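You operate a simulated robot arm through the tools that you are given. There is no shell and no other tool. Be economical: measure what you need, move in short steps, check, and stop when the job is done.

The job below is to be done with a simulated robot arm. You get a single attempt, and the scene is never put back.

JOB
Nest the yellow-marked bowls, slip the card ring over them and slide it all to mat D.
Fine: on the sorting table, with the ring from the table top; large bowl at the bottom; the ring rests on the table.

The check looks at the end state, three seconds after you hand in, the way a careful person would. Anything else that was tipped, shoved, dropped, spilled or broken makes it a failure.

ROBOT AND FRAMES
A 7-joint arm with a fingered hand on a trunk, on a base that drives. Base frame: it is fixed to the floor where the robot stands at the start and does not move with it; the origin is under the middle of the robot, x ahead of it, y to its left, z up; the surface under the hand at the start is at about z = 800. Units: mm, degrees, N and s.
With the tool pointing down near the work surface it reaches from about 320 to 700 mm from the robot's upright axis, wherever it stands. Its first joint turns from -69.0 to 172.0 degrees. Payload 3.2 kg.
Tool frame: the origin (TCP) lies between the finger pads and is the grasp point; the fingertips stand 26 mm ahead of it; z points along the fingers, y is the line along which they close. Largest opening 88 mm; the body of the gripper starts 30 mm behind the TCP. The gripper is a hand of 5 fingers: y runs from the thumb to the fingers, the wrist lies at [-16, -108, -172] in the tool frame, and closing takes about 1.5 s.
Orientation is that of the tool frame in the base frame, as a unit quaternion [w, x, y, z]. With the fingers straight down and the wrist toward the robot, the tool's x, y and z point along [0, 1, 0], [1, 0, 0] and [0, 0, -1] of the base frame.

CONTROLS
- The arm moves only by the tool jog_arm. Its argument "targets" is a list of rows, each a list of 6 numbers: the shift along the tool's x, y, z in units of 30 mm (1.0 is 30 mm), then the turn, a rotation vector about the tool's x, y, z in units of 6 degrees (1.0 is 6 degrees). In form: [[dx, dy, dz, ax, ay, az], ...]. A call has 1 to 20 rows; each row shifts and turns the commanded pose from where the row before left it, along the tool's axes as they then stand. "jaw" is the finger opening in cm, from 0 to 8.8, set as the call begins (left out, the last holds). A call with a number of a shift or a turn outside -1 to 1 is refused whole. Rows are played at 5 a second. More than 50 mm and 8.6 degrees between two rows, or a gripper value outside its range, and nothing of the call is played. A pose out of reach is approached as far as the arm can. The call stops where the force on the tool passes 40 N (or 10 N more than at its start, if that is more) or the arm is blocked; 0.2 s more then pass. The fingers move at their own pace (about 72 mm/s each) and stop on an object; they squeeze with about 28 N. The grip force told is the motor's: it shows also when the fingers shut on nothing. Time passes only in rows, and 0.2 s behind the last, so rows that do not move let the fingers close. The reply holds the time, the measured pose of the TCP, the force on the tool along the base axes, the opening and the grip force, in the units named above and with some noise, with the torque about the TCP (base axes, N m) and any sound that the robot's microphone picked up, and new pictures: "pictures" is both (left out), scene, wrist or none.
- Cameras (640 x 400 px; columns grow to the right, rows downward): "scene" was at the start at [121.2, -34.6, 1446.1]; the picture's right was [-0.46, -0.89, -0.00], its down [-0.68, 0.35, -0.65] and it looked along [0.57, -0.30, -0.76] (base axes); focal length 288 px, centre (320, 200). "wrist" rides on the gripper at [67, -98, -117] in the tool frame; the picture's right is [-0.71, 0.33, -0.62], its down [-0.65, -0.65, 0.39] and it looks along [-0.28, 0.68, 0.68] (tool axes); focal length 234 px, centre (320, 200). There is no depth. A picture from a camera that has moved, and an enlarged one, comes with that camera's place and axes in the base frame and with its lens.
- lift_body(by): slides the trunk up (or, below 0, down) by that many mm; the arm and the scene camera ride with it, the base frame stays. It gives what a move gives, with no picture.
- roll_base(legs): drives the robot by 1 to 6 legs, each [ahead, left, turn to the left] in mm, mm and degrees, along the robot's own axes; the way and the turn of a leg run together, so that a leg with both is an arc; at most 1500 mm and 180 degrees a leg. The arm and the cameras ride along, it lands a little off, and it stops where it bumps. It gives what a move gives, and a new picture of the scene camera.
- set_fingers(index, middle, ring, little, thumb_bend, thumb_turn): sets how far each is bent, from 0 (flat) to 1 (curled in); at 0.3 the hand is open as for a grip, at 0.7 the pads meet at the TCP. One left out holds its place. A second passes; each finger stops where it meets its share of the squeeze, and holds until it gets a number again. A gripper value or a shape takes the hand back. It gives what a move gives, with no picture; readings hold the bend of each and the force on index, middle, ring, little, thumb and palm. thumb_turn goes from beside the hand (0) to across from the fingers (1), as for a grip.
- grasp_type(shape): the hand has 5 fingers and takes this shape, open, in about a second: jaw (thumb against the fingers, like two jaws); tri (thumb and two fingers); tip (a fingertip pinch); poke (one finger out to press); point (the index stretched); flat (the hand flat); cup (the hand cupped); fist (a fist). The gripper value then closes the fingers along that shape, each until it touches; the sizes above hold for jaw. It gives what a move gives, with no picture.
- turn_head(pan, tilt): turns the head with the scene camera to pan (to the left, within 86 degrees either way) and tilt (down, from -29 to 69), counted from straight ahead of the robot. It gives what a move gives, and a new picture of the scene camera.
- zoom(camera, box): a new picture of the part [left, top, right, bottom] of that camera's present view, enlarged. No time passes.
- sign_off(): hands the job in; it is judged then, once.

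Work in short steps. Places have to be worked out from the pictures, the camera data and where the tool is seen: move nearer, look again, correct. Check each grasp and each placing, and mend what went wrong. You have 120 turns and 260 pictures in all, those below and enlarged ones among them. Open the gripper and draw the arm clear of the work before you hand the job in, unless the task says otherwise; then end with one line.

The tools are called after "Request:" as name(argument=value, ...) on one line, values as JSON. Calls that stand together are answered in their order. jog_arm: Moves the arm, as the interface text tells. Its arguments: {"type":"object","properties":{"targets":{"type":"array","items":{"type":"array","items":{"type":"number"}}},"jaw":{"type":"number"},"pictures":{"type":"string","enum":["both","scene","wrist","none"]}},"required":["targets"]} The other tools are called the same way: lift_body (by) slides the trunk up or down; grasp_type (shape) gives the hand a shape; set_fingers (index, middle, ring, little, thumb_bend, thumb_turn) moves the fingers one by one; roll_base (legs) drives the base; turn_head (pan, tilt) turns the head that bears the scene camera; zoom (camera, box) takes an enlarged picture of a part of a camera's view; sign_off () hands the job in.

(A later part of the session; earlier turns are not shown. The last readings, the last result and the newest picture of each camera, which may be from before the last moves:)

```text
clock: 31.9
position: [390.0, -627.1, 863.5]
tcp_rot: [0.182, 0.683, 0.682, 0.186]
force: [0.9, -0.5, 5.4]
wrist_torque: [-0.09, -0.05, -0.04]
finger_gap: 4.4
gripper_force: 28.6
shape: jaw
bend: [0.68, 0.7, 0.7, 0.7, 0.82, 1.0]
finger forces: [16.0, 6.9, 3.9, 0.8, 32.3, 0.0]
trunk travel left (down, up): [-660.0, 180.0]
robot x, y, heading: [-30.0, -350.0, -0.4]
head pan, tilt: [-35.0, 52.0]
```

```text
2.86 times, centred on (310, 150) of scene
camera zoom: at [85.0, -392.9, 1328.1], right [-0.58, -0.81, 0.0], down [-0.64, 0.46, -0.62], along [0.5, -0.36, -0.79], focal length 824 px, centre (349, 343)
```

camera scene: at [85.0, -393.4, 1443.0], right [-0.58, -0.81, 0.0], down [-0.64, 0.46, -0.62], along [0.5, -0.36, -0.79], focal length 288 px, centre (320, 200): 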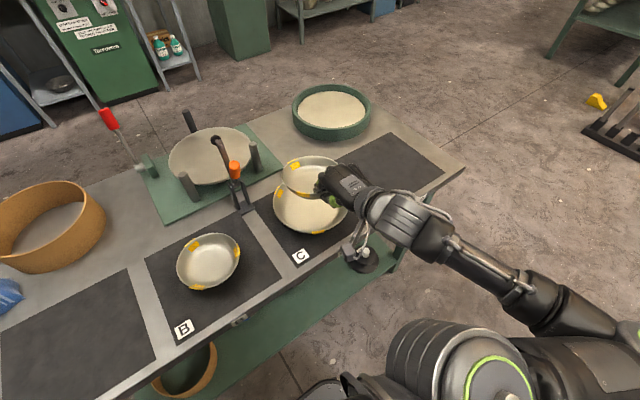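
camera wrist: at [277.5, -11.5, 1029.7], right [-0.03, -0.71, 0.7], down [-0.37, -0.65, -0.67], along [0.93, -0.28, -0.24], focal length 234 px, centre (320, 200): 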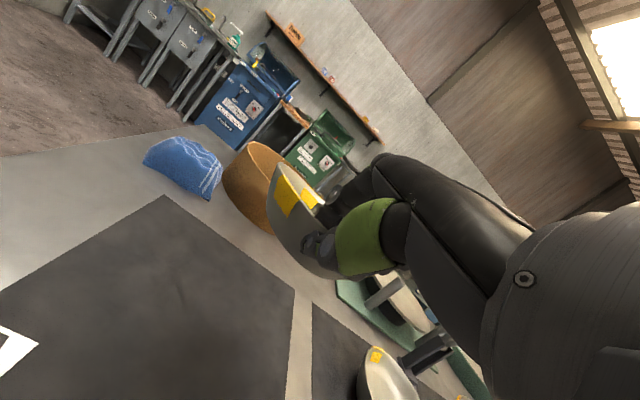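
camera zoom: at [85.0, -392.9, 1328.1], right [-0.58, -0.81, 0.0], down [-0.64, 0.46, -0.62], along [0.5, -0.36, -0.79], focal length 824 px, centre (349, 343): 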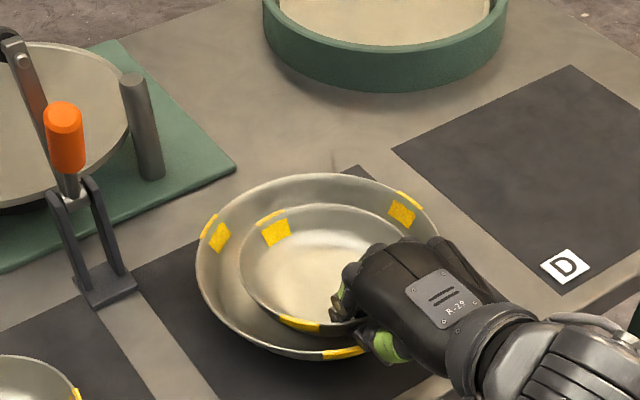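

Bowl A sits almost flat inside C. I'll open a little (2.5 cm), check, then rise.

Request:
jog_arm(targets=[[0, 0, 0, 0, 0, 0], [0, 0, 0, 0, 0, 0], [0, 0, 0, 0, 0, 0]], jaw=2.5, pictures="none")

Request:
zoom(camera="wrist", box=[200, 130, 400, 330])

```text
clock: 32.7
position: [388.0, -626.8, 863.4]
tcp_rot: [0.183, 0.685, 0.681, 0.184]
force: [1.8, 0.0, 3.4]
wrist_torque: [-0.01, 0.08, 0.01]
finger_gap: 24.3
gripper_force: 0.0
shape: jaw
bend: [0.59, 0.53, 0.73, 0.58, 0.46, 1.0]
finger forces: [0.0, 0.0, 0.0, 0.0, 4.6, 0.0]
trunk travel left (down, up): [-660.0, 180.0]
robot x, y, heading: [-27.5, -350.0, -0.5]
head pan, tilt: [-35.0, 52.0]
```

```text
2.00 times, centred on (300, 230) of wrist
camera zoom: at [246.4, -561.0, 914.8], right [-0.03, -0.71, 0.7], down [-0.37, -0.65, -0.67], along [0.93, -0.28, -0.25], focal length 468 px, centre (360, 140)
```

zoom: 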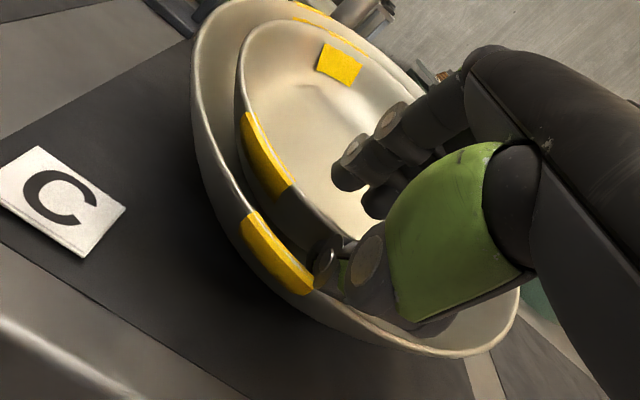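

Bowl A is released and nested. The thumb touches C's wall lightly, so I'll rise straight up and check.

Request:
lift_body(by=25)

Request:
zoom(camera="wrist", box=[200, 130, 400, 330])

Request:
lift_body(by=100)

Request:
zoom(camera="scene", box=[200, 90, 400, 290])

```text
clock: 33.4
position: [388.6, -627.4, 887.7]
tcp_rot: [0.183, 0.686, 0.68, 0.185]
force: [0.5, -0.1, 0.8]
wrist_torque: [-0.02, 0.01, -0.01]
finger_gap: 24.9
gripper_force: 0.0
shape: jaw
bend: [0.59, 0.53, 0.73, 0.58, 0.44, 1.0]
finger forces: [0.0, 0.0, 0.0, 0.1, 0.0, 0.0]
trunk travel left (down, up): [-685.0, 155.0]
robot x, y, heading: [-27.0, -350.3, -0.2]
head pan, tilt: [-35.0, 52.0]
```

```text
2.00 times, centred on (300, 230) of wrist
camera zoom: at [246.4, -561.5, 939.7], right [-0.03, -0.71, 0.7], down [-0.37, -0.64, -0.67], along [0.93, -0.28, -0.25], focal length 468 px, centre (360, 140)
```

zoom: 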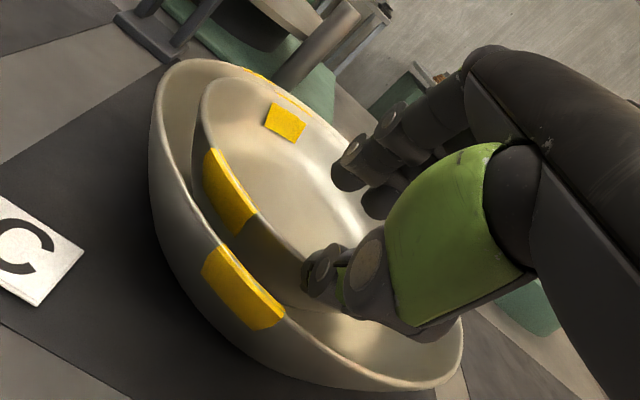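

```text
clock: 34.7
position: [387.7, -626.4, 987.9]
tcp_rot: [0.182, 0.684, 0.681, 0.185]
force: [-0.6, 0.5, 0.4]
wrist_torque: [0.0, 0.0, 0.02]
finger_gap: 25.2
gripper_force: 0.1
shape: jaw
bend: [0.59, 0.53, 0.73, 0.58, 0.44, 1.0]
finger forces: [0.0, 0.0, 0.0, 0.0, 0.0, 0.1]
trunk travel left (down, up): [-785.0, 55.0]
robot x, y, heading: [-26.1, -351.6, -0.5]
head pan, tilt: [-35.0, 52.0]
```

```text
2.00 times, centred on (300, 190) of scene
camera zoom: at [85.5, -393.5, 1453.0], right [-0.58, -0.81, 0.0], down [-0.64, 0.46, -0.62], along [0.5, -0.36, -0.79], focal length 577 px, centre (360, 220)
```

zoom: 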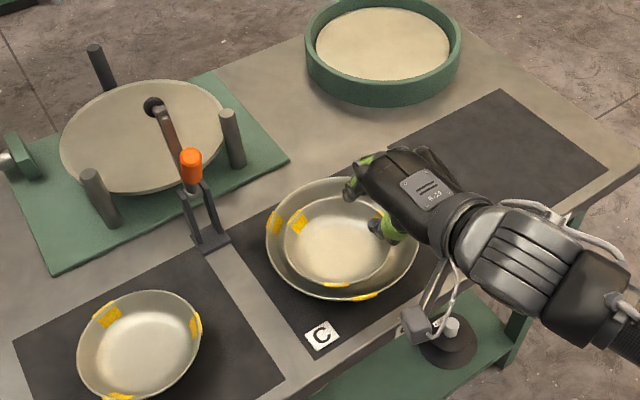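

A is nested in C. Next, B: I'll turn the hand back to vertical, open to 6 cm, and drive left to B.

Request:
jog_arm(targets=[[0, 0, 0, 1, 0, 0], [0, 0, 0, 1, 0, 0], [0, 0, 0, 1, 0, 0], [0, 0, 0, 1, 0, 0], [0, 0, 0, 1, 0, 0]], jaw=6, pictures="none")

Request:
roll_base(legs=[[0, 270, 0]])

```text
clock: 35.9
position: [390.0, -625.4, 988.0]
tcp_rot: [-0.001, 0.708, 0.706, 0.001]
force: [0.8, -0.3, -0.7]
wrist_torque: [0.01, 0.03, -0.01]
finger_gap: 59.5
gripper_force: 0.0
shape: jaw
bend: [0.42, 0.36, 0.71, 0.41, 0.08, 0.99]
finger forces: [0.0, 0.0, 0.0, 0.1, 0.0, 0.0]
trunk travel left (down, up): [-785.0, 55.0]
robot x, y, heading: [-25.8, -351.5, -0.5]
head pan, tilt: [-35.0, 52.0]
```

```text
clock: 37.8
position: [391.9, -356.0, 988.4]
tcp_rot: [-0.001, 0.709, 0.705, 0.002]
force: [0.2, 0.1, 0.3]
wrist_torque: [-0.01, -0.01, 0.01]
finger_gap: 59.6
gripper_force: 0.0
shape: jaw
bend: [0.42, 0.36, 0.71, 0.41, 0.08, 0.99]
finger forces: [0.0, 0.1, 0.1, 0.0, 0.0, 0.1]
trunk travel left (down, up): [-785.0, 55.0]
robot x, y, heading: [-29.3, -80.2, -0.5]
head pan, tilt: [-35.0, 52.0]
camera scene: at [88.0, -122.9, 1453.0], right [-0.58, -0.81, 0.0], down [-0.64, 0.46, -0.62], along [0.5, -0.36, -0.79], focal length 288 px, centre (320, 200)
```

scene: 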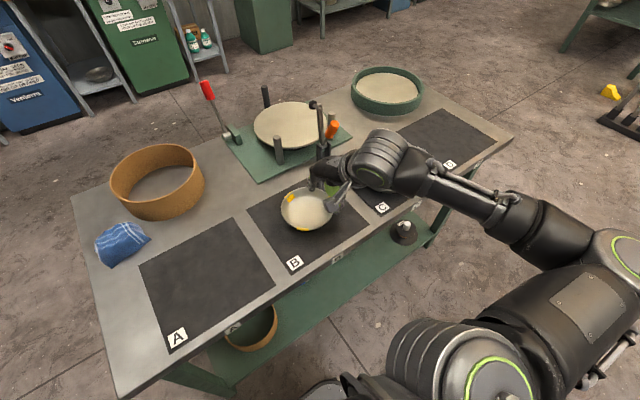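

I'll move 10 mm ahead and lower to z ≈ 870, then check before the final bit.

Request:
jog_arm(targets=[[0, 0.33, 0.9, 0, 0, 0], [0, 0, 1, 0, 0, 0], [0, 0, 1, 0, 0, 0], [0, 0, 1, 0, 0, 0]], pictures="none")

Request:
zoom(camera="wrist", box=[200, 130, 400, 330])

```text
clock: 38.8
position: [401.5, -354.2, 870.0]
tcp_rot: [-0.001, 0.708, 0.706, 0.002]
force: [0.1, 0.4, -0.5]
wrist_torque: [0.02, 0.02, -0.01]
finger_gap: 59.6
gripper_force: 0.1
shape: jaw
bend: [0.42, 0.36, 0.71, 0.41, 0.08, 0.99]
finger forces: [0.0, 0.1, 0.0, 0.0, 0.0, 0.0]
trunk travel left (down, up): [-785.0, 55.0]
robot x, y, heading: [-24.8, -84.8, -0.4]
head pan, tilt: [-35.0, 52.0]
```

```text
2.00 times, centred on (300, 230) of wrist
camera zoom: at [304.8, -290.1, 986.8], right [0.33, -0.71, 0.62], down [-0.66, -0.65, -0.39], along [0.68, -0.28, -0.68], focal length 468 px, centre (360, 140)
```

zoom: 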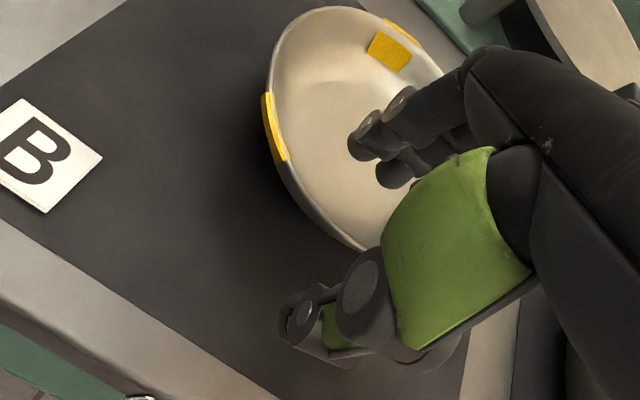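

Same relation as with A. Lowering 19 mm, closing, and lifting.

Request:
jog_arm(targets=[[0, 0, 0.63, 0, 0, 0]], pictures="none")

Request:
jog_arm(targets=[[0, 0, 0, 0, 0, 0], [0, 0, 0, 0, 0, 0], [0, 0, 0, 0, 0, 0], [0, 0, 0, 0, 0, 0], [0, 0, 0, 0, 0, 0], [0, 0, 0, 0, 0, 0], [0, 0, 0, 0, 0, 0]], jaw=0, pictures="none")

Request:
jog_arm(targets=[[0, 0, -0.5, 0, 0, 0], [0, 0, -1, 0, 0, 0], [0, 0, -1, 0, 0, 0], [0, 0, -1, 0, 0, 0], [0, 0, -1, 0, 0, 0]])

```text
clock: 39.2
position: [402.6, -355.7, 851.7]
tcp_rot: [0.0, 0.708, 0.706, 0.001]
force: [0.8, -0.2, -0.5]
wrist_torque: [-0.01, 0.0, 0.0]
finger_gap: 59.7
gripper_force: 0.0
shape: jaw
bend: [0.42, 0.36, 0.71, 0.41, 0.08, 0.99]
finger forces: [0.1, 0.0, 0.0, 0.1, 0.0, 0.1]
trunk travel left (down, up): [-785.0, 55.0]
robot x, y, heading: [-25.9, -77.8, -0.6]
head pan, tilt: [-35.0, 52.0]
```

```text
clock: 40.8
position: [401.1, -354.3, 852.8]
tcp_rot: [0.0, 0.709, 0.706, 0.003]
force: [1.3, 0.9, 2.6]
wrist_torque: [0.0, -0.33, 0.06]
finger_gap: 1.1
gripper_force: 28.3
shape: jaw
bend: [0.7, 0.7, 0.7, 0.7, 0.65, 1.0]
finger forces: [13.2, 10.0, 3.5, 0.0, 26.1, 0.0]
trunk travel left (down, up): [-785.0, 55.0]
robot x, y, heading: [-25.5, -83.4, -0.4]
head pan, tilt: [-35.0, 52.0]
```

```text
clock: 42.0
position: [400.9, -354.3, 987.4]
tcp_rot: [-0.001, 0.709, 0.706, 0.001]
force: [0.0, -0.7, -1.0]
wrist_torque: [0.01, 0.04, -0.01]
finger_gap: 1.9
gripper_force: 28.1
shape: jaw
bend: [0.69, 0.7, 0.7, 0.7, 0.77, 1.0]
finger forces: [16.2, 6.7, 3.2, 0.0, 25.7, 0.1]
trunk travel left (down, up): [-785.0, 55.0]
robot x, y, heading: [-26.0, -81.1, -0.5]
head pan, tilt: [-35.0, 52.0]
camera scene: at [88.0, -122.9, 1453.0], right [-0.58, -0.81, 0.0], down [-0.64, 0.46, -0.62], along [0.5, -0.36, -0.79], focal length 288 px, centre (320, 200)
camera wrist: at [304.1, -290.3, 1104.1], right [0.33, -0.71, 0.62], down [-0.66, -0.65, -0.39], along [0.68, -0.28, -0.68], focal length 234 px, centre (320, 200)
```

scene: 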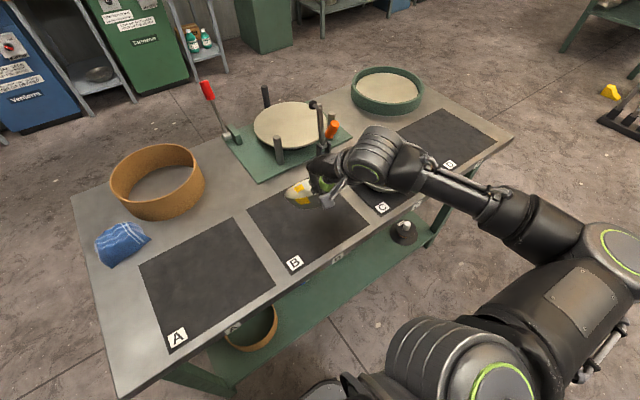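
wrist: 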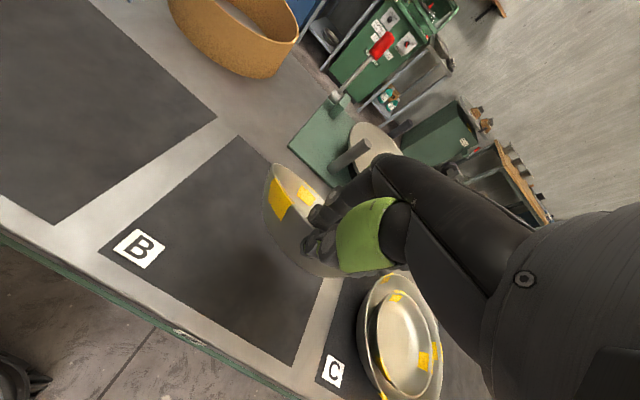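

B is held, with a similar sag. I'll pitch the hand up 24°, raise the trunk 40 mm, and drive right to C.

Request:
jog_arm(targets=[[0, 0, 0, -1, 0, 0], [0, 0, 0, -1, 0, 0], [0, 0, 0, -1, 0, 0], [0, 0, 0, -1, 0, 0]], pictures="none")

Request:
lift_body(by=40)

Request:
roll_base(legs=[[-20, -270, 0]])

Request:
zoom(camera="scene", box=[210, 110, 390, 260])

```text
clock: 43.0
position: [400.8, -354.5, 986.4]
tcp_rot: [0.147, 0.693, 0.69, 0.15]
force: [-0.3, -1.2, -2.1]
wrist_torque: [0.01, 0.07, -0.01]
finger_gap: 1.6
gripper_force: 28.2
shape: jaw
bend: [0.69, 0.7, 0.7, 0.7, 0.77, 1.0]
finger forces: [16.3, 6.3, 3.4, 0.1, 26.1, 0.0]
trunk travel left (down, up): [-785.0, 55.0]
robot x, y, heading: [-26.9, -79.0, -0.6]
head pan, tilt: [-35.0, 52.0]
```

```text
clock: 43.8
position: [401.6, -356.3, 1026.0]
tcp_rot: [0.146, 0.694, 0.689, 0.148]
force: [0.5, -0.1, -2.0]
wrist_torque: [0.0, 0.06, -0.01]
finger_gap: 1.5
gripper_force: 27.7
shape: jaw
bend: [0.69, 0.7, 0.7, 0.7, 0.77, 1.0]
finger forces: [16.4, 6.2, 3.3, 0.0, 26.1, 0.1]
trunk travel left (down, up): [-825.0, 15.0]
robot x, y, heading: [-26.3, -80.0, -0.6]
head pan, tilt: [-35.0, 52.0]
```

```text
clock: 45.8
position: [378.0, -626.4, 1026.9]
tcp_rot: [0.146, 0.694, 0.69, 0.148]
force: [0.2, -0.4, -1.5]
wrist_torque: [-0.02, 0.09, 0.02]
finger_gap: 1.9
gripper_force: 27.7
shape: jaw
bend: [0.69, 0.7, 0.7, 0.7, 0.77, 1.0]
finger forces: [16.4, 6.2, 3.3, 0.0, 26.0, 0.0]
trunk travel left (down, up): [-825.0, 15.0]
robot x, y, heading: [-49.0, -355.5, -0.4]
head pan, tilt: [-35.0, 52.0]
camera scene: at [66.0, -392.9, 1493.0], right [-0.58, -0.81, 0.0], down [-0.64, 0.46, -0.62], along [0.5, -0.36, -0.79], focal length 288 px, centre (320, 200)
```

scene: 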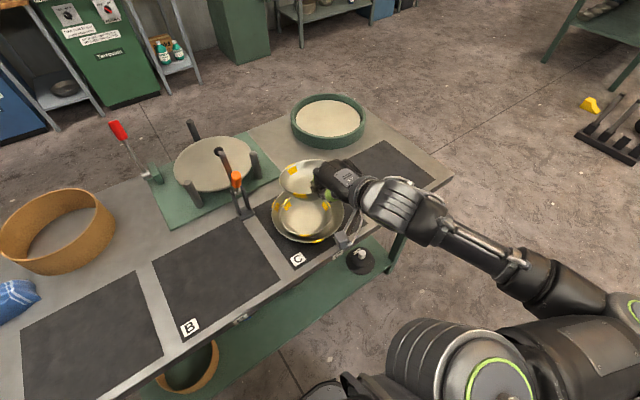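

```text
2.67 times, centred on (300, 185) of scene
camera zoom: at [66.0, -392.9, 1493.0], right [-0.58, -0.81, 0.0], down [-0.64, 0.46, -0.62], along [0.5, -0.36, -0.79], focal length 769 px, centre (373, 240)
```

zoom: 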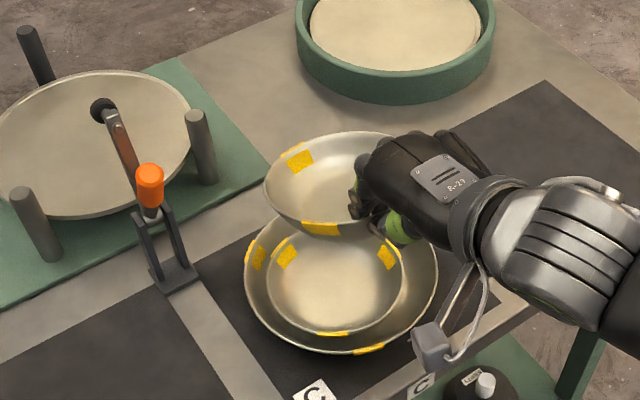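

Same-camera comparison: A's centre is about 17 mm to the left (+y) of the held bowl. I'll shift +y 14 mm, lower 90 mm and compare at close height.

Request:
roll_base(legs=[[0, 14, 0]])

Request:
lift_body(by=-90)

Request:
zoom(camera="scene", box=[210, 80, 390, 230])

Request:
zoom(camera="wrist", box=[160, 100, 460, 400])

```text
clock: 46.5
position: [378.7, -613.3, 1026.4]
tcp_rot: [0.145, 0.694, 0.689, 0.15]
force: [0.7, 0.5, -0.5]
wrist_torque: [0.02, 0.07, 0.0]
finger_gap: 1.7
gripper_force: 27.7
shape: jaw
bend: [0.69, 0.7, 0.7, 0.7, 0.77, 1.0]
finger forces: [16.4, 6.2, 3.3, 0.0, 26.1, 0.0]
trunk travel left (down, up): [-825.0, 15.0]
robot x, y, heading: [-50.6, -336.8, -0.6]
head pan, tilt: [-35.0, 52.0]
camera scene: at [66.2, -381.6, 1492.9], right [-0.58, -0.81, 0.0], down [-0.64, 0.46, -0.61], along [0.5, -0.36, -0.79], focal length 288 px, centre (320, 200)
```

scene: 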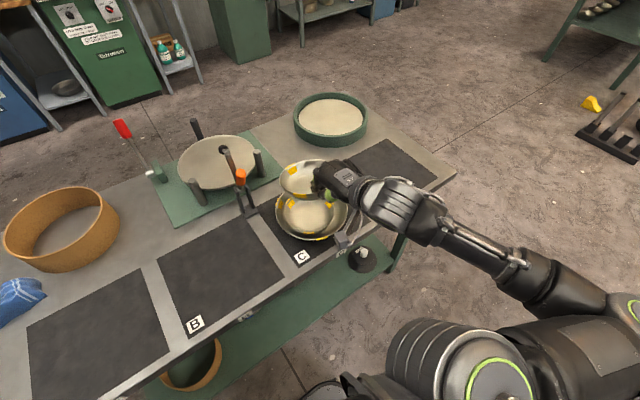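

```text
clock: 47.8
position: [380.1, -612.7, 937.1]
tcp_rot: [0.147, 0.694, 0.689, 0.149]
force: [-0.4, -1.2, -1.0]
wrist_torque: [0.0, 0.07, 0.02]
finger_gap: 1.8
gripper_force: 27.9
shape: jaw
bend: [0.69, 0.7, 0.7, 0.7, 0.77, 1.0]
finger forces: [16.4, 6.3, 3.3, 0.0, 26.1, 0.0]
trunk travel left (down, up): [-735.0, 105.0]
robot x, y, heading: [-51.2, -338.5, -0.4]
head pan, tilt: [-35.0, 52.0]
```

```text
2.67 times, centred on (300, 155) of scene
camera zoom: at [66.0, -379.1, 1403.0], right [-0.58, -0.81, 0.0], down [-0.64, 0.46, -0.62], along [0.5, -0.36, -0.79], focal length 769 px, centre (373, 320)
```

zoom: 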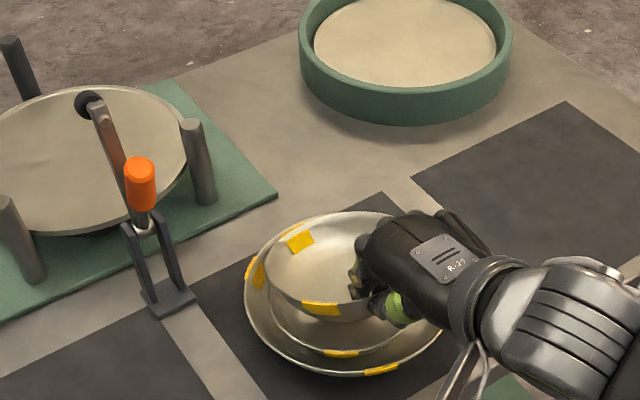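

```text
1.33 times, centred on (310, 250) of wrist
camera zoom: at [242.9, -546.5, 1003.7], right [0.04, -0.71, 0.7], down [-0.44, -0.64, -0.62], along [0.9, -0.28, -0.34], focal length 312 px, centre (333, 133)
```

zoom: 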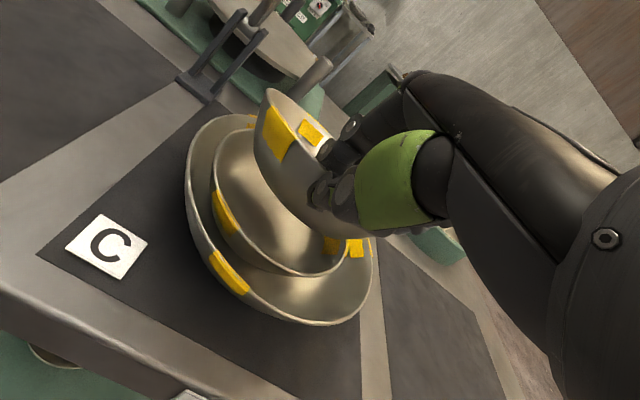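

B is aligned over A within a few mm. I'll lower 25 mm, then look.

Request:
lift_body(by=-25)

Request:
zoom(camera="wrist", box=[180, 110, 400, 330])

Request:
lift_body(by=-8)

Request:
zoom(camera="wrist", box=[180, 110, 400, 330])

Request:
zoom(camera="scene", box=[210, 80, 390, 230])

```text
clock: 48.5
position: [379.2, -613.3, 911.4]
tcp_rot: [0.146, 0.694, 0.689, 0.149]
force: [0.1, 0.7, -1.8]
wrist_torque: [0.02, 0.05, -0.03]
finger_gap: 1.7
gripper_force: 27.8
shape: jaw
bend: [0.69, 0.7, 0.7, 0.7, 0.77, 1.0]
finger forces: [16.3, 6.3, 3.4, 0.1, 26.1, 0.0]
trunk travel left (down, up): [-710.0, 130.0]
robot x, y, heading: [-44.7, -337.0, -0.6]
head pan, tilt: [-35.0, 52.0]
```

```text
1.82 times, centred on (290, 220) of wrist
camera zoom: at [242.9, -546.5, 978.7], right [0.04, -0.71, 0.7], down [-0.44, -0.64, -0.62], along [0.9, -0.28, -0.34], focal length 426 px, centre (374, 164)
```

zoom: 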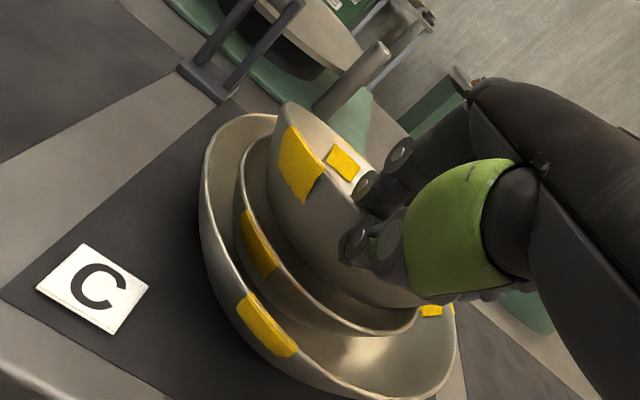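

```text
clock: 49.0
position: [378.8, -612.1, 905.0]
tcp_rot: [0.146, 0.693, 0.69, 0.149]
force: [0.3, -0.6, -1.2]
wrist_torque: [0.01, 0.05, 0.03]
finger_gap: 2.0
gripper_force: 27.7
shape: jaw
bend: [0.69, 0.7, 0.7, 0.7, 0.77, 1.0]
finger forces: [16.2, 6.3, 3.3, 0.0, 26.0, 0.1]
trunk travel left (down, up): [-702.0, 138.0]
robot x, y, heading: [-49.6, -338.2, -0.8]
head pan, tilt: [-35.0, 52.0]
```

```text
1.82 times, centred on (290, 220) of wrist
camera zoom: at [242.9, -546.6, 970.7], right [0.04, -0.71, 0.7], down [-0.44, -0.64, -0.62], along [0.9, -0.28, -0.34], focal length 426 px, centre (374, 164)
```

zoom: 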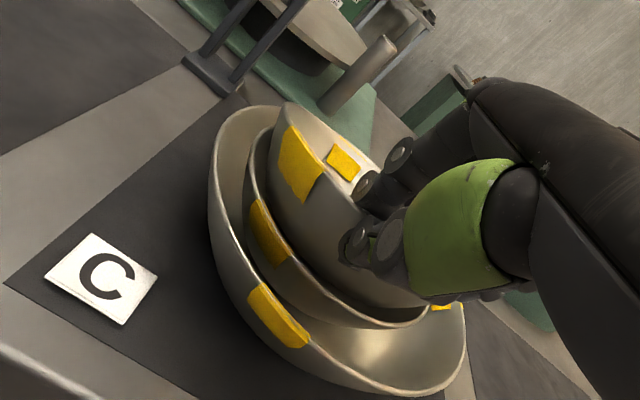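

```text
2.67 times, centred on (300, 155) of scene
camera zoom: at [66.0, -379.1, 1369.9], right [-0.58, -0.81, 0.0], down [-0.64, 0.46, -0.62], along [0.5, -0.36, -0.79], focal length 769 px, centre (373, 320)
```

zoom: 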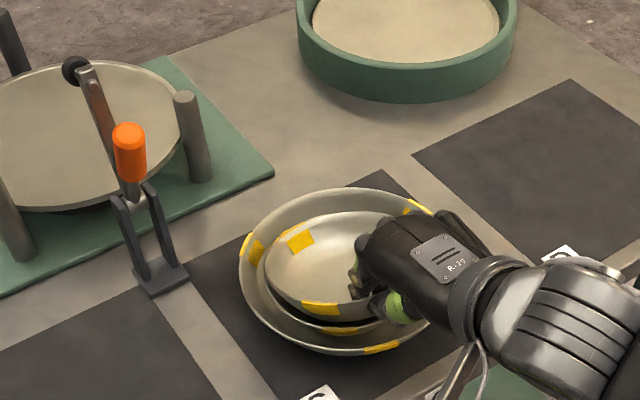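

B is entering A well centred. I'll go down 8 more to make contact.

Request:
lift_body(by=-8)

Request:
lift_body(by=-6)

Request:
zoom(camera="wrist", box=[180, 110, 400, 330])

Request:
zoom(camera="scene", box=[210, 80, 390, 230])

```text
clock: 49.6
position: [379.4, -611.4, 896.7]
tcp_rot: [0.146, 0.693, 0.69, 0.149]
force: [0.6, -0.5, -0.1]
wrist_torque: [-0.01, -0.02, 0.01]
finger_gap: 1.6
gripper_force: 28.5
shape: jaw
bend: [0.69, 0.7, 0.7, 0.7, 0.77, 1.0]
finger forces: [15.7, 6.5, 3.3, 0.0, 25.2, 0.1]
trunk travel left (down, up): [-694.0, 146.0]
robot x, y, heading: [-47.9, -337.6, -0.5]
head pan, tilt: [-35.0, 52.0]
```

```text
clock: 50.2
position: [378.9, -612.6, 889.2]
tcp_rot: [0.148, 0.694, 0.689, 0.148]
force: [-0.3, -0.8, 0.2]
wrist_torque: [-0.02, -0.02, 0.02]
finger_gap: 1.5
gripper_force: 28.0
shape: jaw
bend: [0.69, 0.7, 0.7, 0.7, 0.77, 1.0]
finger forces: [15.7, 6.6, 3.4, 0.0, 24.9, 0.0]
trunk travel left (down, up): [-688.0, 152.0]
robot x, y, heading: [-45.6, -332.2, -0.3]
head pan, tilt: [-35.0, 52.0]
```

```text
1.82 times, centred on (290, 220) of wrist
camera zoom: at [242.8, -546.5, 956.7], right [0.04, -0.71, 0.7], down [-0.44, -0.64, -0.62], along [0.9, -0.28, -0.34], focal length 426 px, centre (374, 164)
```

zoom: 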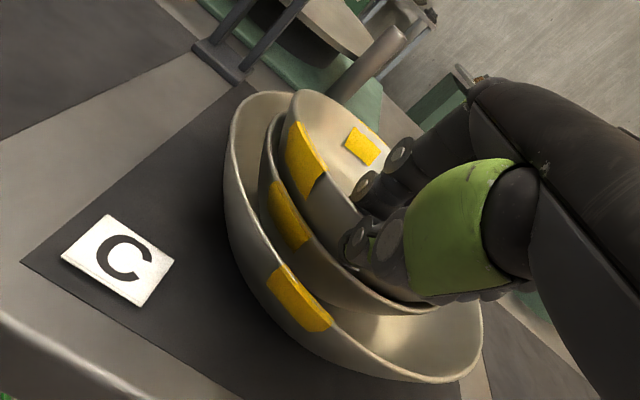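

```text
2.67 times, centred on (300, 155) of scene
camera zoom: at [65.9, -379.0, 1355.9], right [-0.58, -0.81, 0.0], down [-0.64, 0.46, -0.62], along [0.5, -0.36, -0.79], focal length 769 px, centre (373, 320)
```

zoom: 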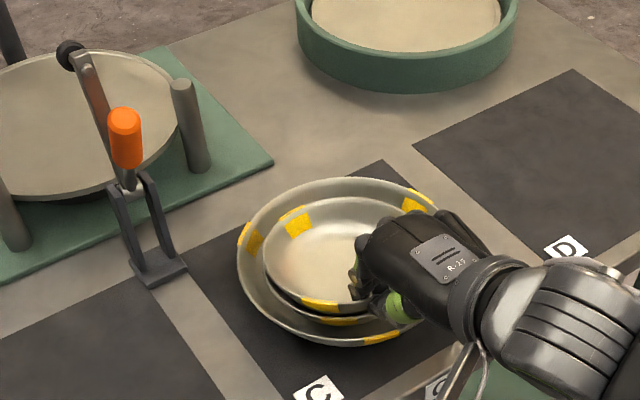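

B rests in A with its near side slightly high. I'll release a little and rise.

Request:
jog_arm(targets=[[0, 0, 0, 0, 0, 0], [0, 0, 0, 0, 0, 0], [0, 0, 0, 0, 0, 0]], jaw=2.2, pictures="none")

Request:
zoom(camera="wrist", box=[180, 110, 400, 330])

Request:
lift_body(by=35)

Request:
lift_body(by=90)

Request:
zoom(camera="wrist", box=[160, 100, 460, 400])

Request:
zoom(camera="scene", box=[210, 110, 390, 260])

```text
clock: 51.0
position: [379.2, -612.4, 891.4]
tcp_rot: [0.147, 0.694, 0.689, 0.149]
force: [-0.4, -0.3, 0.0]
wrist_torque: [0.03, 0.0, 0.0]
finger_gap: 21.9
gripper_force: 0.0
shape: jaw
bend: [0.6, 0.55, 0.73, 0.59, 0.46, 1.0]
finger forces: [0.1, 0.1, 0.0, 0.0, 0.1, 0.1]
trunk travel left (down, up): [-688.0, 152.0]
robot x, y, heading: [-47.1, -334.2, -0.3]
head pan, tilt: [-35.0, 52.0]
```

```text
1.82 times, centred on (290, 220) of wrist
camera zoom: at [242.8, -546.6, 956.7], right [0.04, -0.71, 0.7], down [-0.44, -0.64, -0.62], along [0.9, -0.28, -0.34], focal length 426 px, centre (374, 164)
```

zoom: 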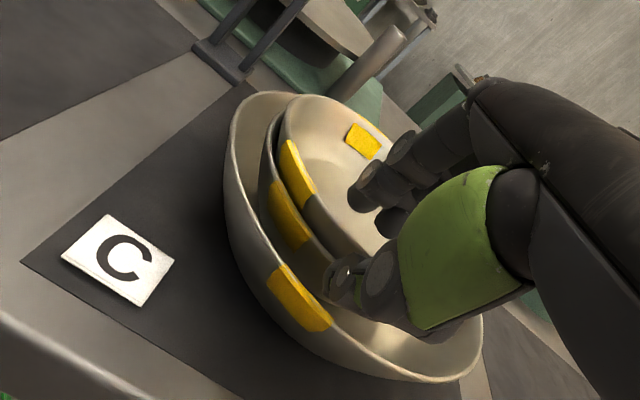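

```text
clock: 51.8
position: [378.9, -612.3, 925.1]
tcp_rot: [0.147, 0.694, 0.689, 0.149]
force: [0.4, -0.8, -0.1]
wrist_torque: [-0.02, -0.01, -0.02]
finger_gap: 21.5
gripper_force: 0.1
shape: jaw
bend: [0.6, 0.55, 0.73, 0.59, 0.46, 1.0]
finger forces: [0.0, 0.0, 0.1, 0.0, 0.0, 0.1]
trunk travel left (down, up): [-723.0, 117.0]
robot x, y, heading: [-45.9, -337.1, -0.5]
head pan, tilt: [-35.0, 52.0]
```

```text
clock: 53.0
position: [379.0, -612.2, 1016.3]
tcp_rot: [0.147, 0.694, 0.689, 0.149]
force: [0.7, 0.0, 0.2]
wrist_torque: [0.01, -0.01, 0.01]
finger_gap: 21.7
gripper_force: 0.0
shape: jaw
bend: [0.6, 0.55, 0.73, 0.59, 0.46, 1.0]
finger forces: [0.1, 0.0, 0.0, 0.0, 0.0, 0.0]
trunk travel left (down, up): [-813.0, 27.0]
robot x, y, heading: [-47.2, -337.3, -0.4]
head pan, tilt: [-35.0, 52.0]
```

```text
1.33 times, centred on (310, 250) of wrist
camera zoom: at [242.9, -546.7, 1081.7], right [0.04, -0.71, 0.7], down [-0.44, -0.64, -0.62], along [0.9, -0.28, -0.34], focal length 312 px, centre (333, 133)
```

zoom: 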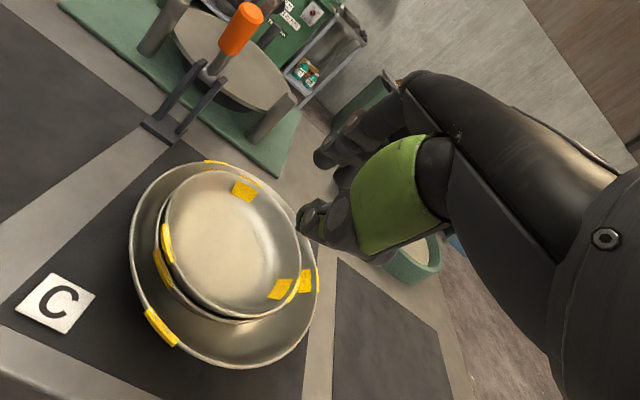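

```text
2.67 times, centred on (300, 185) of scene
camera zoom: at [66.0, -379.3, 1481.0], right [-0.58, -0.81, 0.0], down [-0.64, 0.46, -0.62], along [0.5, -0.36, -0.79], focal length 769 px, centre (373, 240)
```

zoom: 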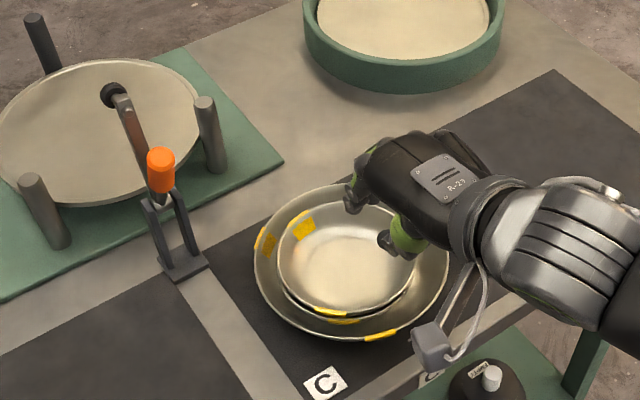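

All three bowls are nested on C. The sag earlier came from the slanted walls, so the vertical ring wall should hold straight. I'll straighten the hand, then drive to the ring and look.

Request:
jog_arm(targets=[[0, 0, 0, 1, 0, 0], [0, 0, 0, 1, 0, 0], [0, 0, 0, 1, 0, 0], [0, 0, 0, 1, 0, 0]], jaw=6, pictures="none")

Request:
roll_base(legs=[[0, 540, 0], [110, 0, 0]])

Request:
turn_head(pan=-20, tilt=45)

```text
clock: 54.0
position: [378.8, -611.1, 1015.4]
tcp_rot: [-0.002, 0.709, 0.705, 0.001]
force: [0.7, 0.1, 0.7]
wrist_torque: [-0.03, 0.04, -0.01]
finger_gap: 59.9
gripper_force: 0.0
shape: jaw
bend: [0.42, 0.36, 0.71, 0.41, 0.08, 0.99]
finger forces: [0.0, 0.0, 0.0, 0.0, 0.0, 0.0]
trunk travel left (down, up): [-813.0, 27.0]
robot x, y, heading: [-44.4, -338.6, -0.6]
head pan, tilt: [-35.0, 52.0]
```

```text
clock: 57.9
position: [493.4, -77.1, 1014.9]
tcp_rot: [-0.001, 0.711, 0.703, 0.001]
force: [0.5, 0.6, -0.4]
wrist_torque: [0.05, 0.02, 0.01]
finger_gap: 59.6
gripper_force: 0.1
shape: jaw
bend: [0.42, 0.36, 0.71, 0.41, 0.08, 0.99]
finger forces: [0.0, 0.0, 0.0, 0.0, 0.1, 0.0]
trunk travel left (down, up): [-813.0, 27.0]
robot x, y, heading: [74.1, 201.7, -0.7]
head pan, tilt: [-35.0, 52.0]
camera scene: at [181.4, 157.3, 1481.0], right [-0.59, -0.81, 0.0], down [-0.64, 0.46, -0.62], along [0.5, -0.36, -0.79], focal length 288 px, centre (320, 200)
```

scene: 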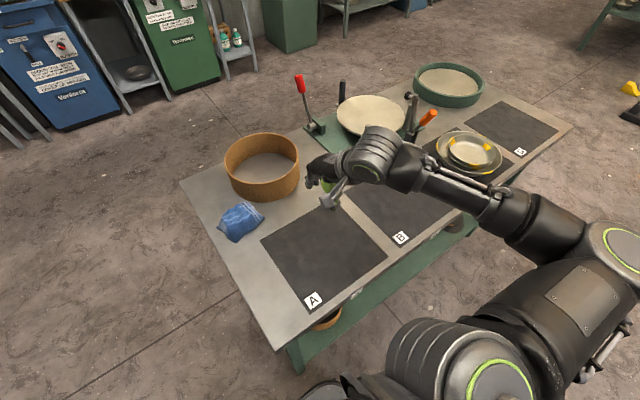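

```text
clock: 58.7
position: [492.9, -78.0, 1014.2]
tcp_rot: [-0.001, 0.711, 0.703, 0.002]
force: [-0.5, 0.0, -1.0]
wrist_torque: [0.01, -0.02, 0.01]
finger_gap: 59.7
gripper_force: 0.0
shape: jaw
bend: [0.42, 0.36, 0.71, 0.41, 0.08, 0.99]
finger forces: [0.1, 0.1, 0.0, 0.0, 0.0, 0.0]
trunk travel left (down, up): [-813.0, 27.0]
robot x, y, heading: [69.5, 198.1, -1.1]
head pan, tilt: [-20.0, 45.0]
camera scene: at [196.7, 172.2, 1490.5], right [-0.36, -0.93, 0.0], down [-0.66, 0.25, -0.71], along [0.66, -0.25, -0.71], focal length 288 px, centre (320, 200)
```

scene: 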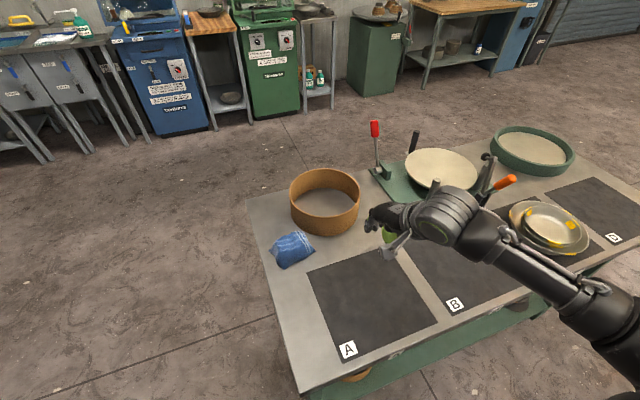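

I'll enlarge the ring for its centre and size.

Request:
zoom(camera="scene", box=[265, 140, 385, 240])

Request:
zoom(camera="wrist", box=[160, 0, 480, 240])

```text
4.00 times, centred on (325, 190) of scene
camera zoom: at [196.7, 172.2, 1490.5], right [-0.36, -0.93, 0.0], down [-0.66, 0.25, -0.71], along [0.66, -0.25, -0.71], focal length 1153 px, centre (300, 240)
```

zoom: 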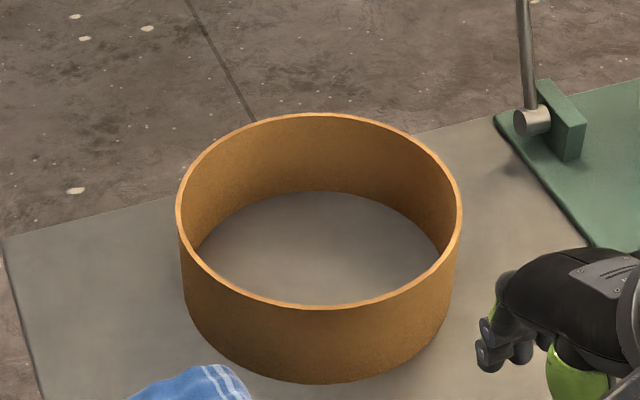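

```text
1.67 times, centred on (320, 120) of wrist
camera zoom: at [396.7, -11.9, 1131.6], right [0.32, -0.71, 0.62], down [-0.66, -0.64, -0.39], along [0.68, -0.28, -0.68], focal length 390 px, centre (320, 333)
```

zoom: 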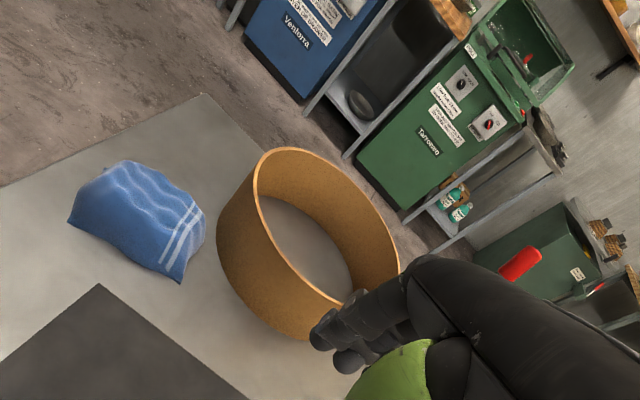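

Ring top is about z 883, centre about (783, -68), outer diameter about 215. I'll extend the arm over the near wall and look.

Request:
jog_arm(targets=[[0, 1, 0, 0, 0, 0], [0, 1, 0, 0, 0, 0], [0, 1, 0, 0, 0, 0], [0, 1, 0, 0, 0, 0], [0, 1, 0, 0, 0, 0], [0, 0.8, 0.5, 0, 0, 0], [0, 0, 1, 0, 0, 0]])

Request:
zoom(camera="wrist", box=[180, 80, 420, 320])

Request:
zoom(camera="scene", box=[265, 140, 385, 240])

```text
clock: 60.3
position: [670.1, -80.5, 971.0]
tcp_rot: [0.001, 0.71, 0.704, 0.003]
force: [0.1, -0.2, 0.1]
wrist_torque: [0.01, 0.02, 0.01]
finger_gap: 59.8
gripper_force: 0.0
shape: jaw
bend: [0.42, 0.36, 0.71, 0.41, 0.08, 0.99]
finger forces: [0.0, 0.0, 0.0, 0.1, 0.0, 0.0]
trunk travel left (down, up): [-813.0, 27.0]
robot x, y, heading: [67.3, 199.3, -0.7]
head pan, tilt: [-20.0, 45.0]
camera scene: at [197.2, 172.3, 1490.5], right [-0.36, -0.93, 0.0], down [-0.66, 0.25, -0.71], along [0.66, -0.25, -0.71], focal length 288 px, centre (320, 200)
camera wrist: at [572.3, -14.0, 1087.1], right [0.32, -0.71, 0.62], down [-0.66, -0.64, -0.39], along [0.68, -0.28, -0.68], focal length 234 px, centre (320, 200)
```

scene: 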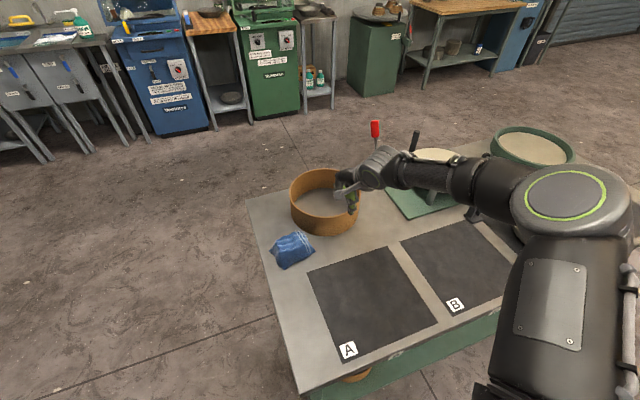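
wrist: 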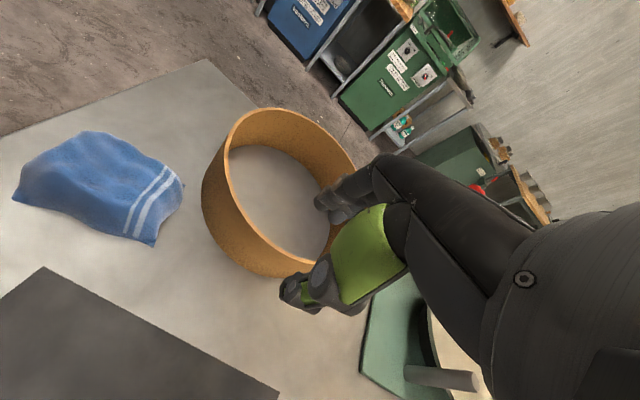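

```text
1.67 times, centred on (300, 200) of wrist
camera zoom: at [572.3, -14.0, 1087.1], right [0.32, -0.71, 0.62], down [-0.66, -0.64, -0.39], along [0.68, -0.28, -0.68], focal length 390 px, centre (353, 200)
```

zoom: 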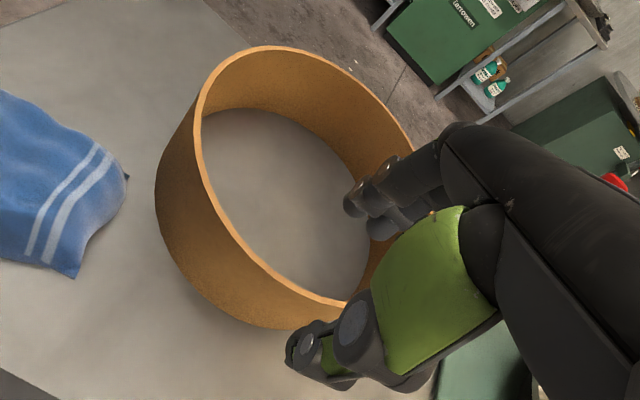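

```text
4.00 times, centred on (325, 190) of scene
camera zoom: at [197.2, 172.3, 1490.5], right [-0.36, -0.93, 0.0], down [-0.66, 0.25, -0.71], along [0.66, -0.25, -0.71], focal length 1153 px, centre (300, 240)
```

zoom: 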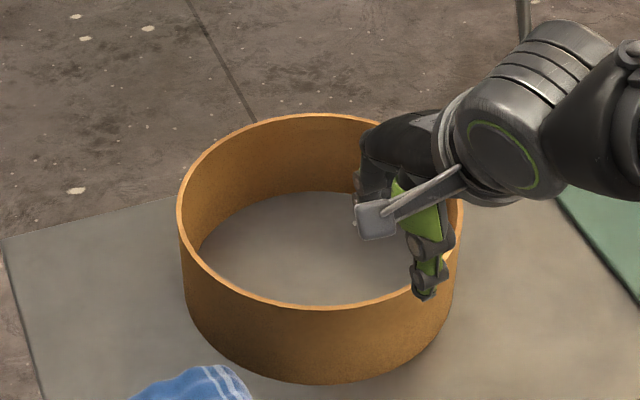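

Fitting the ring's top edge from the wrist view gives the centre at about (791, -71), so the near wall is at x ≈ 686. I'll shift and lower to just above, then check.

Request:
jog_arm(targets=[[0.25, 0.52, 1, 0, 0, 0], [0, 0, 1, 0, 0, 0]], pictures="none")

Request:
zoom(camera="wrist", box=[200, 120, 400, 320])

Request:
zoom(camera="scene", box=[265, 140, 385, 240])

```text
clock: 60.9
position: [683.6, -71.8, 910.5]
tcp_rot: [-0.001, 0.711, 0.703, 0.003]
force: [-0.6, 0.4, 0.1]
wrist_torque: [0.04, -0.02, 0.0]
finger_gap: 59.6
gripper_force: 0.0
shape: jaw
bend: [0.42, 0.36, 0.71, 0.41, 0.08, 0.99]
finger forces: [0.0, 0.0, 0.0, 0.1, 0.0, 0.0]
trunk travel left (down, up): [-813.0, 27.0]
robot x, y, heading: [70.7, 198.2, -0.8]
head pan, tilt: [-20.0, 45.0]
```

```text
2.00 times, centred on (300, 220) of wrist
camera zoom: at [587.6, -6.1, 1027.5], right [0.32, -0.71, 0.62], down [-0.66, -0.64, -0.39], along [0.68, -0.28, -0.68], focal length 468 px, centre (360, 160)
```

zoom: 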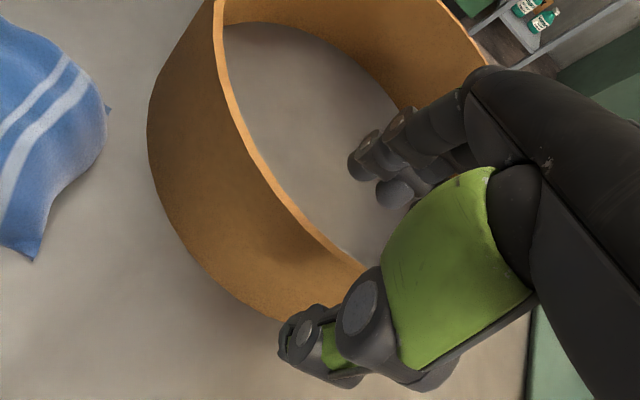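

```text
4.00 times, centred on (325, 190) of scene
camera zoom: at [197.1, 172.0, 1490.6], right [-0.36, -0.93, 0.0], down [-0.66, 0.25, -0.71], along [0.66, -0.25, -0.71], focal length 1153 px, centre (300, 240)
```

zoom: 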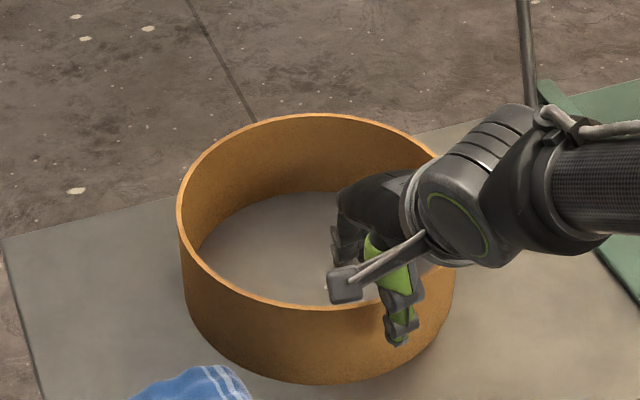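

Wall is between thumb and fingers. I'll lower 25 mm, close, and lift slightly.

Request:
jog_arm(targets=[[0, 0, 0.85, 0, 0, 0]], pictures="none")

Request:
jog_arm(targets=[[0, 0, 0, 0, 0, 0], [0, 0, 0, 0, 0, 0], [0, 0, 0, 0, 0, 0], [0, 0, 0, 0, 0, 0], [0, 0, 0, 0, 0, 0], [0, 0, 0, 0, 0, 0], [0, 0, 0, 0, 0, 0]], jaw=0, pictures="none")

Request:
jog_arm(targets=[[0, 0, -0.5, 0, 0, 0], [0, 0, -1, 0, 0, 0]])

Request:
zoom(camera="scene", box=[265, 140, 385, 240])

```text
clock: 61.3
position: [685.4, -70.9, 885.4]
tcp_rot: [-0.001, 0.711, 0.703, 0.001]
force: [-0.2, -0.6, -0.2]
wrist_torque: [-0.03, 0.04, 0.01]
finger_gap: 59.6
gripper_force: 0.0
shape: jaw
bend: [0.42, 0.36, 0.71, 0.41, 0.08, 0.99]
finger forces: [0.0, 0.0, 0.0, 0.0, 0.0, 0.1]
trunk travel left (down, up): [-813.0, 27.0]
robot x, y, heading: [66.7, 202.0, -0.8]
head pan, tilt: [-20.0, 45.0]
```

```text
clock: 62.9
position: [683.6, -71.9, 885.8]
tcp_rot: [0.0, 0.711, 0.704, 0.002]
force: [-1.0, -0.4, 0.5]
wrist_torque: [0.04, 0.03, 0.02]
finger_gap: 0.0
gripper_force: 28.2
shape: jaw
bend: [0.7, 0.7, 0.52, 0.7, 0.67, 1.0]
finger forces: [16.1, 6.2, 2.3, 1.3, 26.2, 0.1]
trunk travel left (down, up): [-813.0, 27.0]
robot x, y, heading: [70.4, 200.1, -0.6]
head pan, tilt: [-20.0, 45.0]
```

```text
clock: 63.5
position: [683.1, -73.1, 930.6]
tcp_rot: [0.0, 0.711, 0.703, 0.002]
force: [-0.8, -0.6, -0.1]
wrist_torque: [0.02, 0.07, -0.01]
finger_gap: 0.1
gripper_force: 28.3
shape: jaw
bend: [0.7, 0.7, 0.52, 0.7, 0.67, 1.0]
finger forces: [16.7, 6.2, 2.2, 1.3, 26.4, 0.1]
trunk travel left (down, up): [-813.0, 27.0]
robot x, y, heading: [66.3, 198.8, -0.5]
head pan, tilt: [-20.0, 45.0]
camera scene: at [196.0, 172.7, 1490.6], right [-0.36, -0.93, 0.0], down [-0.66, 0.25, -0.71], along [0.66, -0.25, -0.71], focal length 288 px, centre (320, 200)
camera wrist: at [586.0, -6.0, 1047.0], right [0.32, -0.71, 0.62], down [-0.66, -0.64, -0.39], along [0.68, -0.28, -0.68], focal length 234 px, centre (320, 200)
```

scene: 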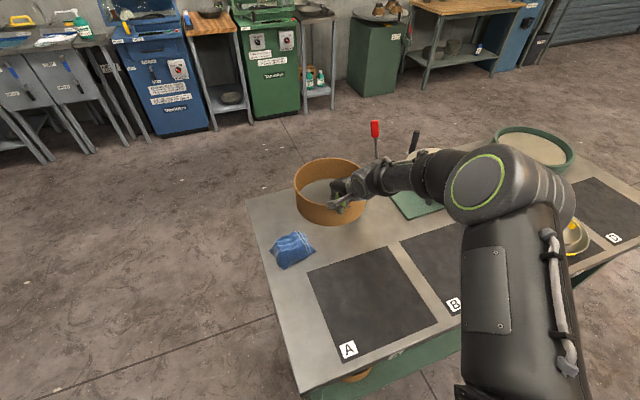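
wrist: 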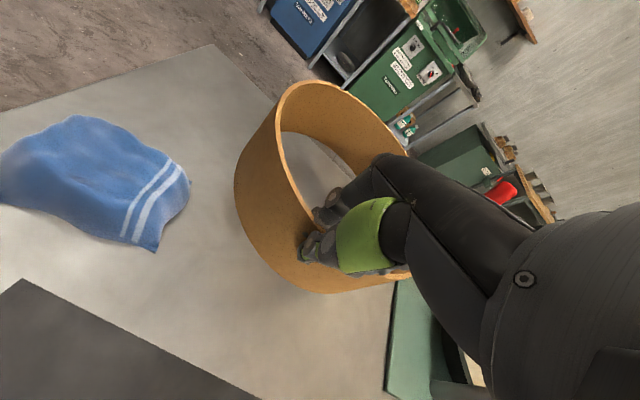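

```text
4.00 times, centred on (325, 190) of scene
camera zoom: at [196.0, 172.7, 1490.6], right [-0.36, -0.93, 0.0], down [-0.66, 0.25, -0.71], along [0.66, -0.25, -0.71], focal length 1153 px, centre (300, 240)
```

zoom: 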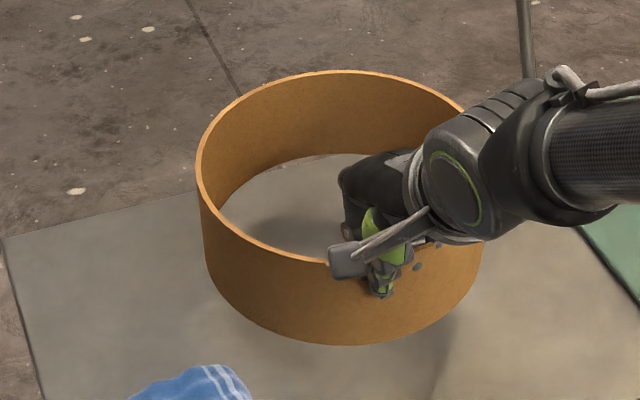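

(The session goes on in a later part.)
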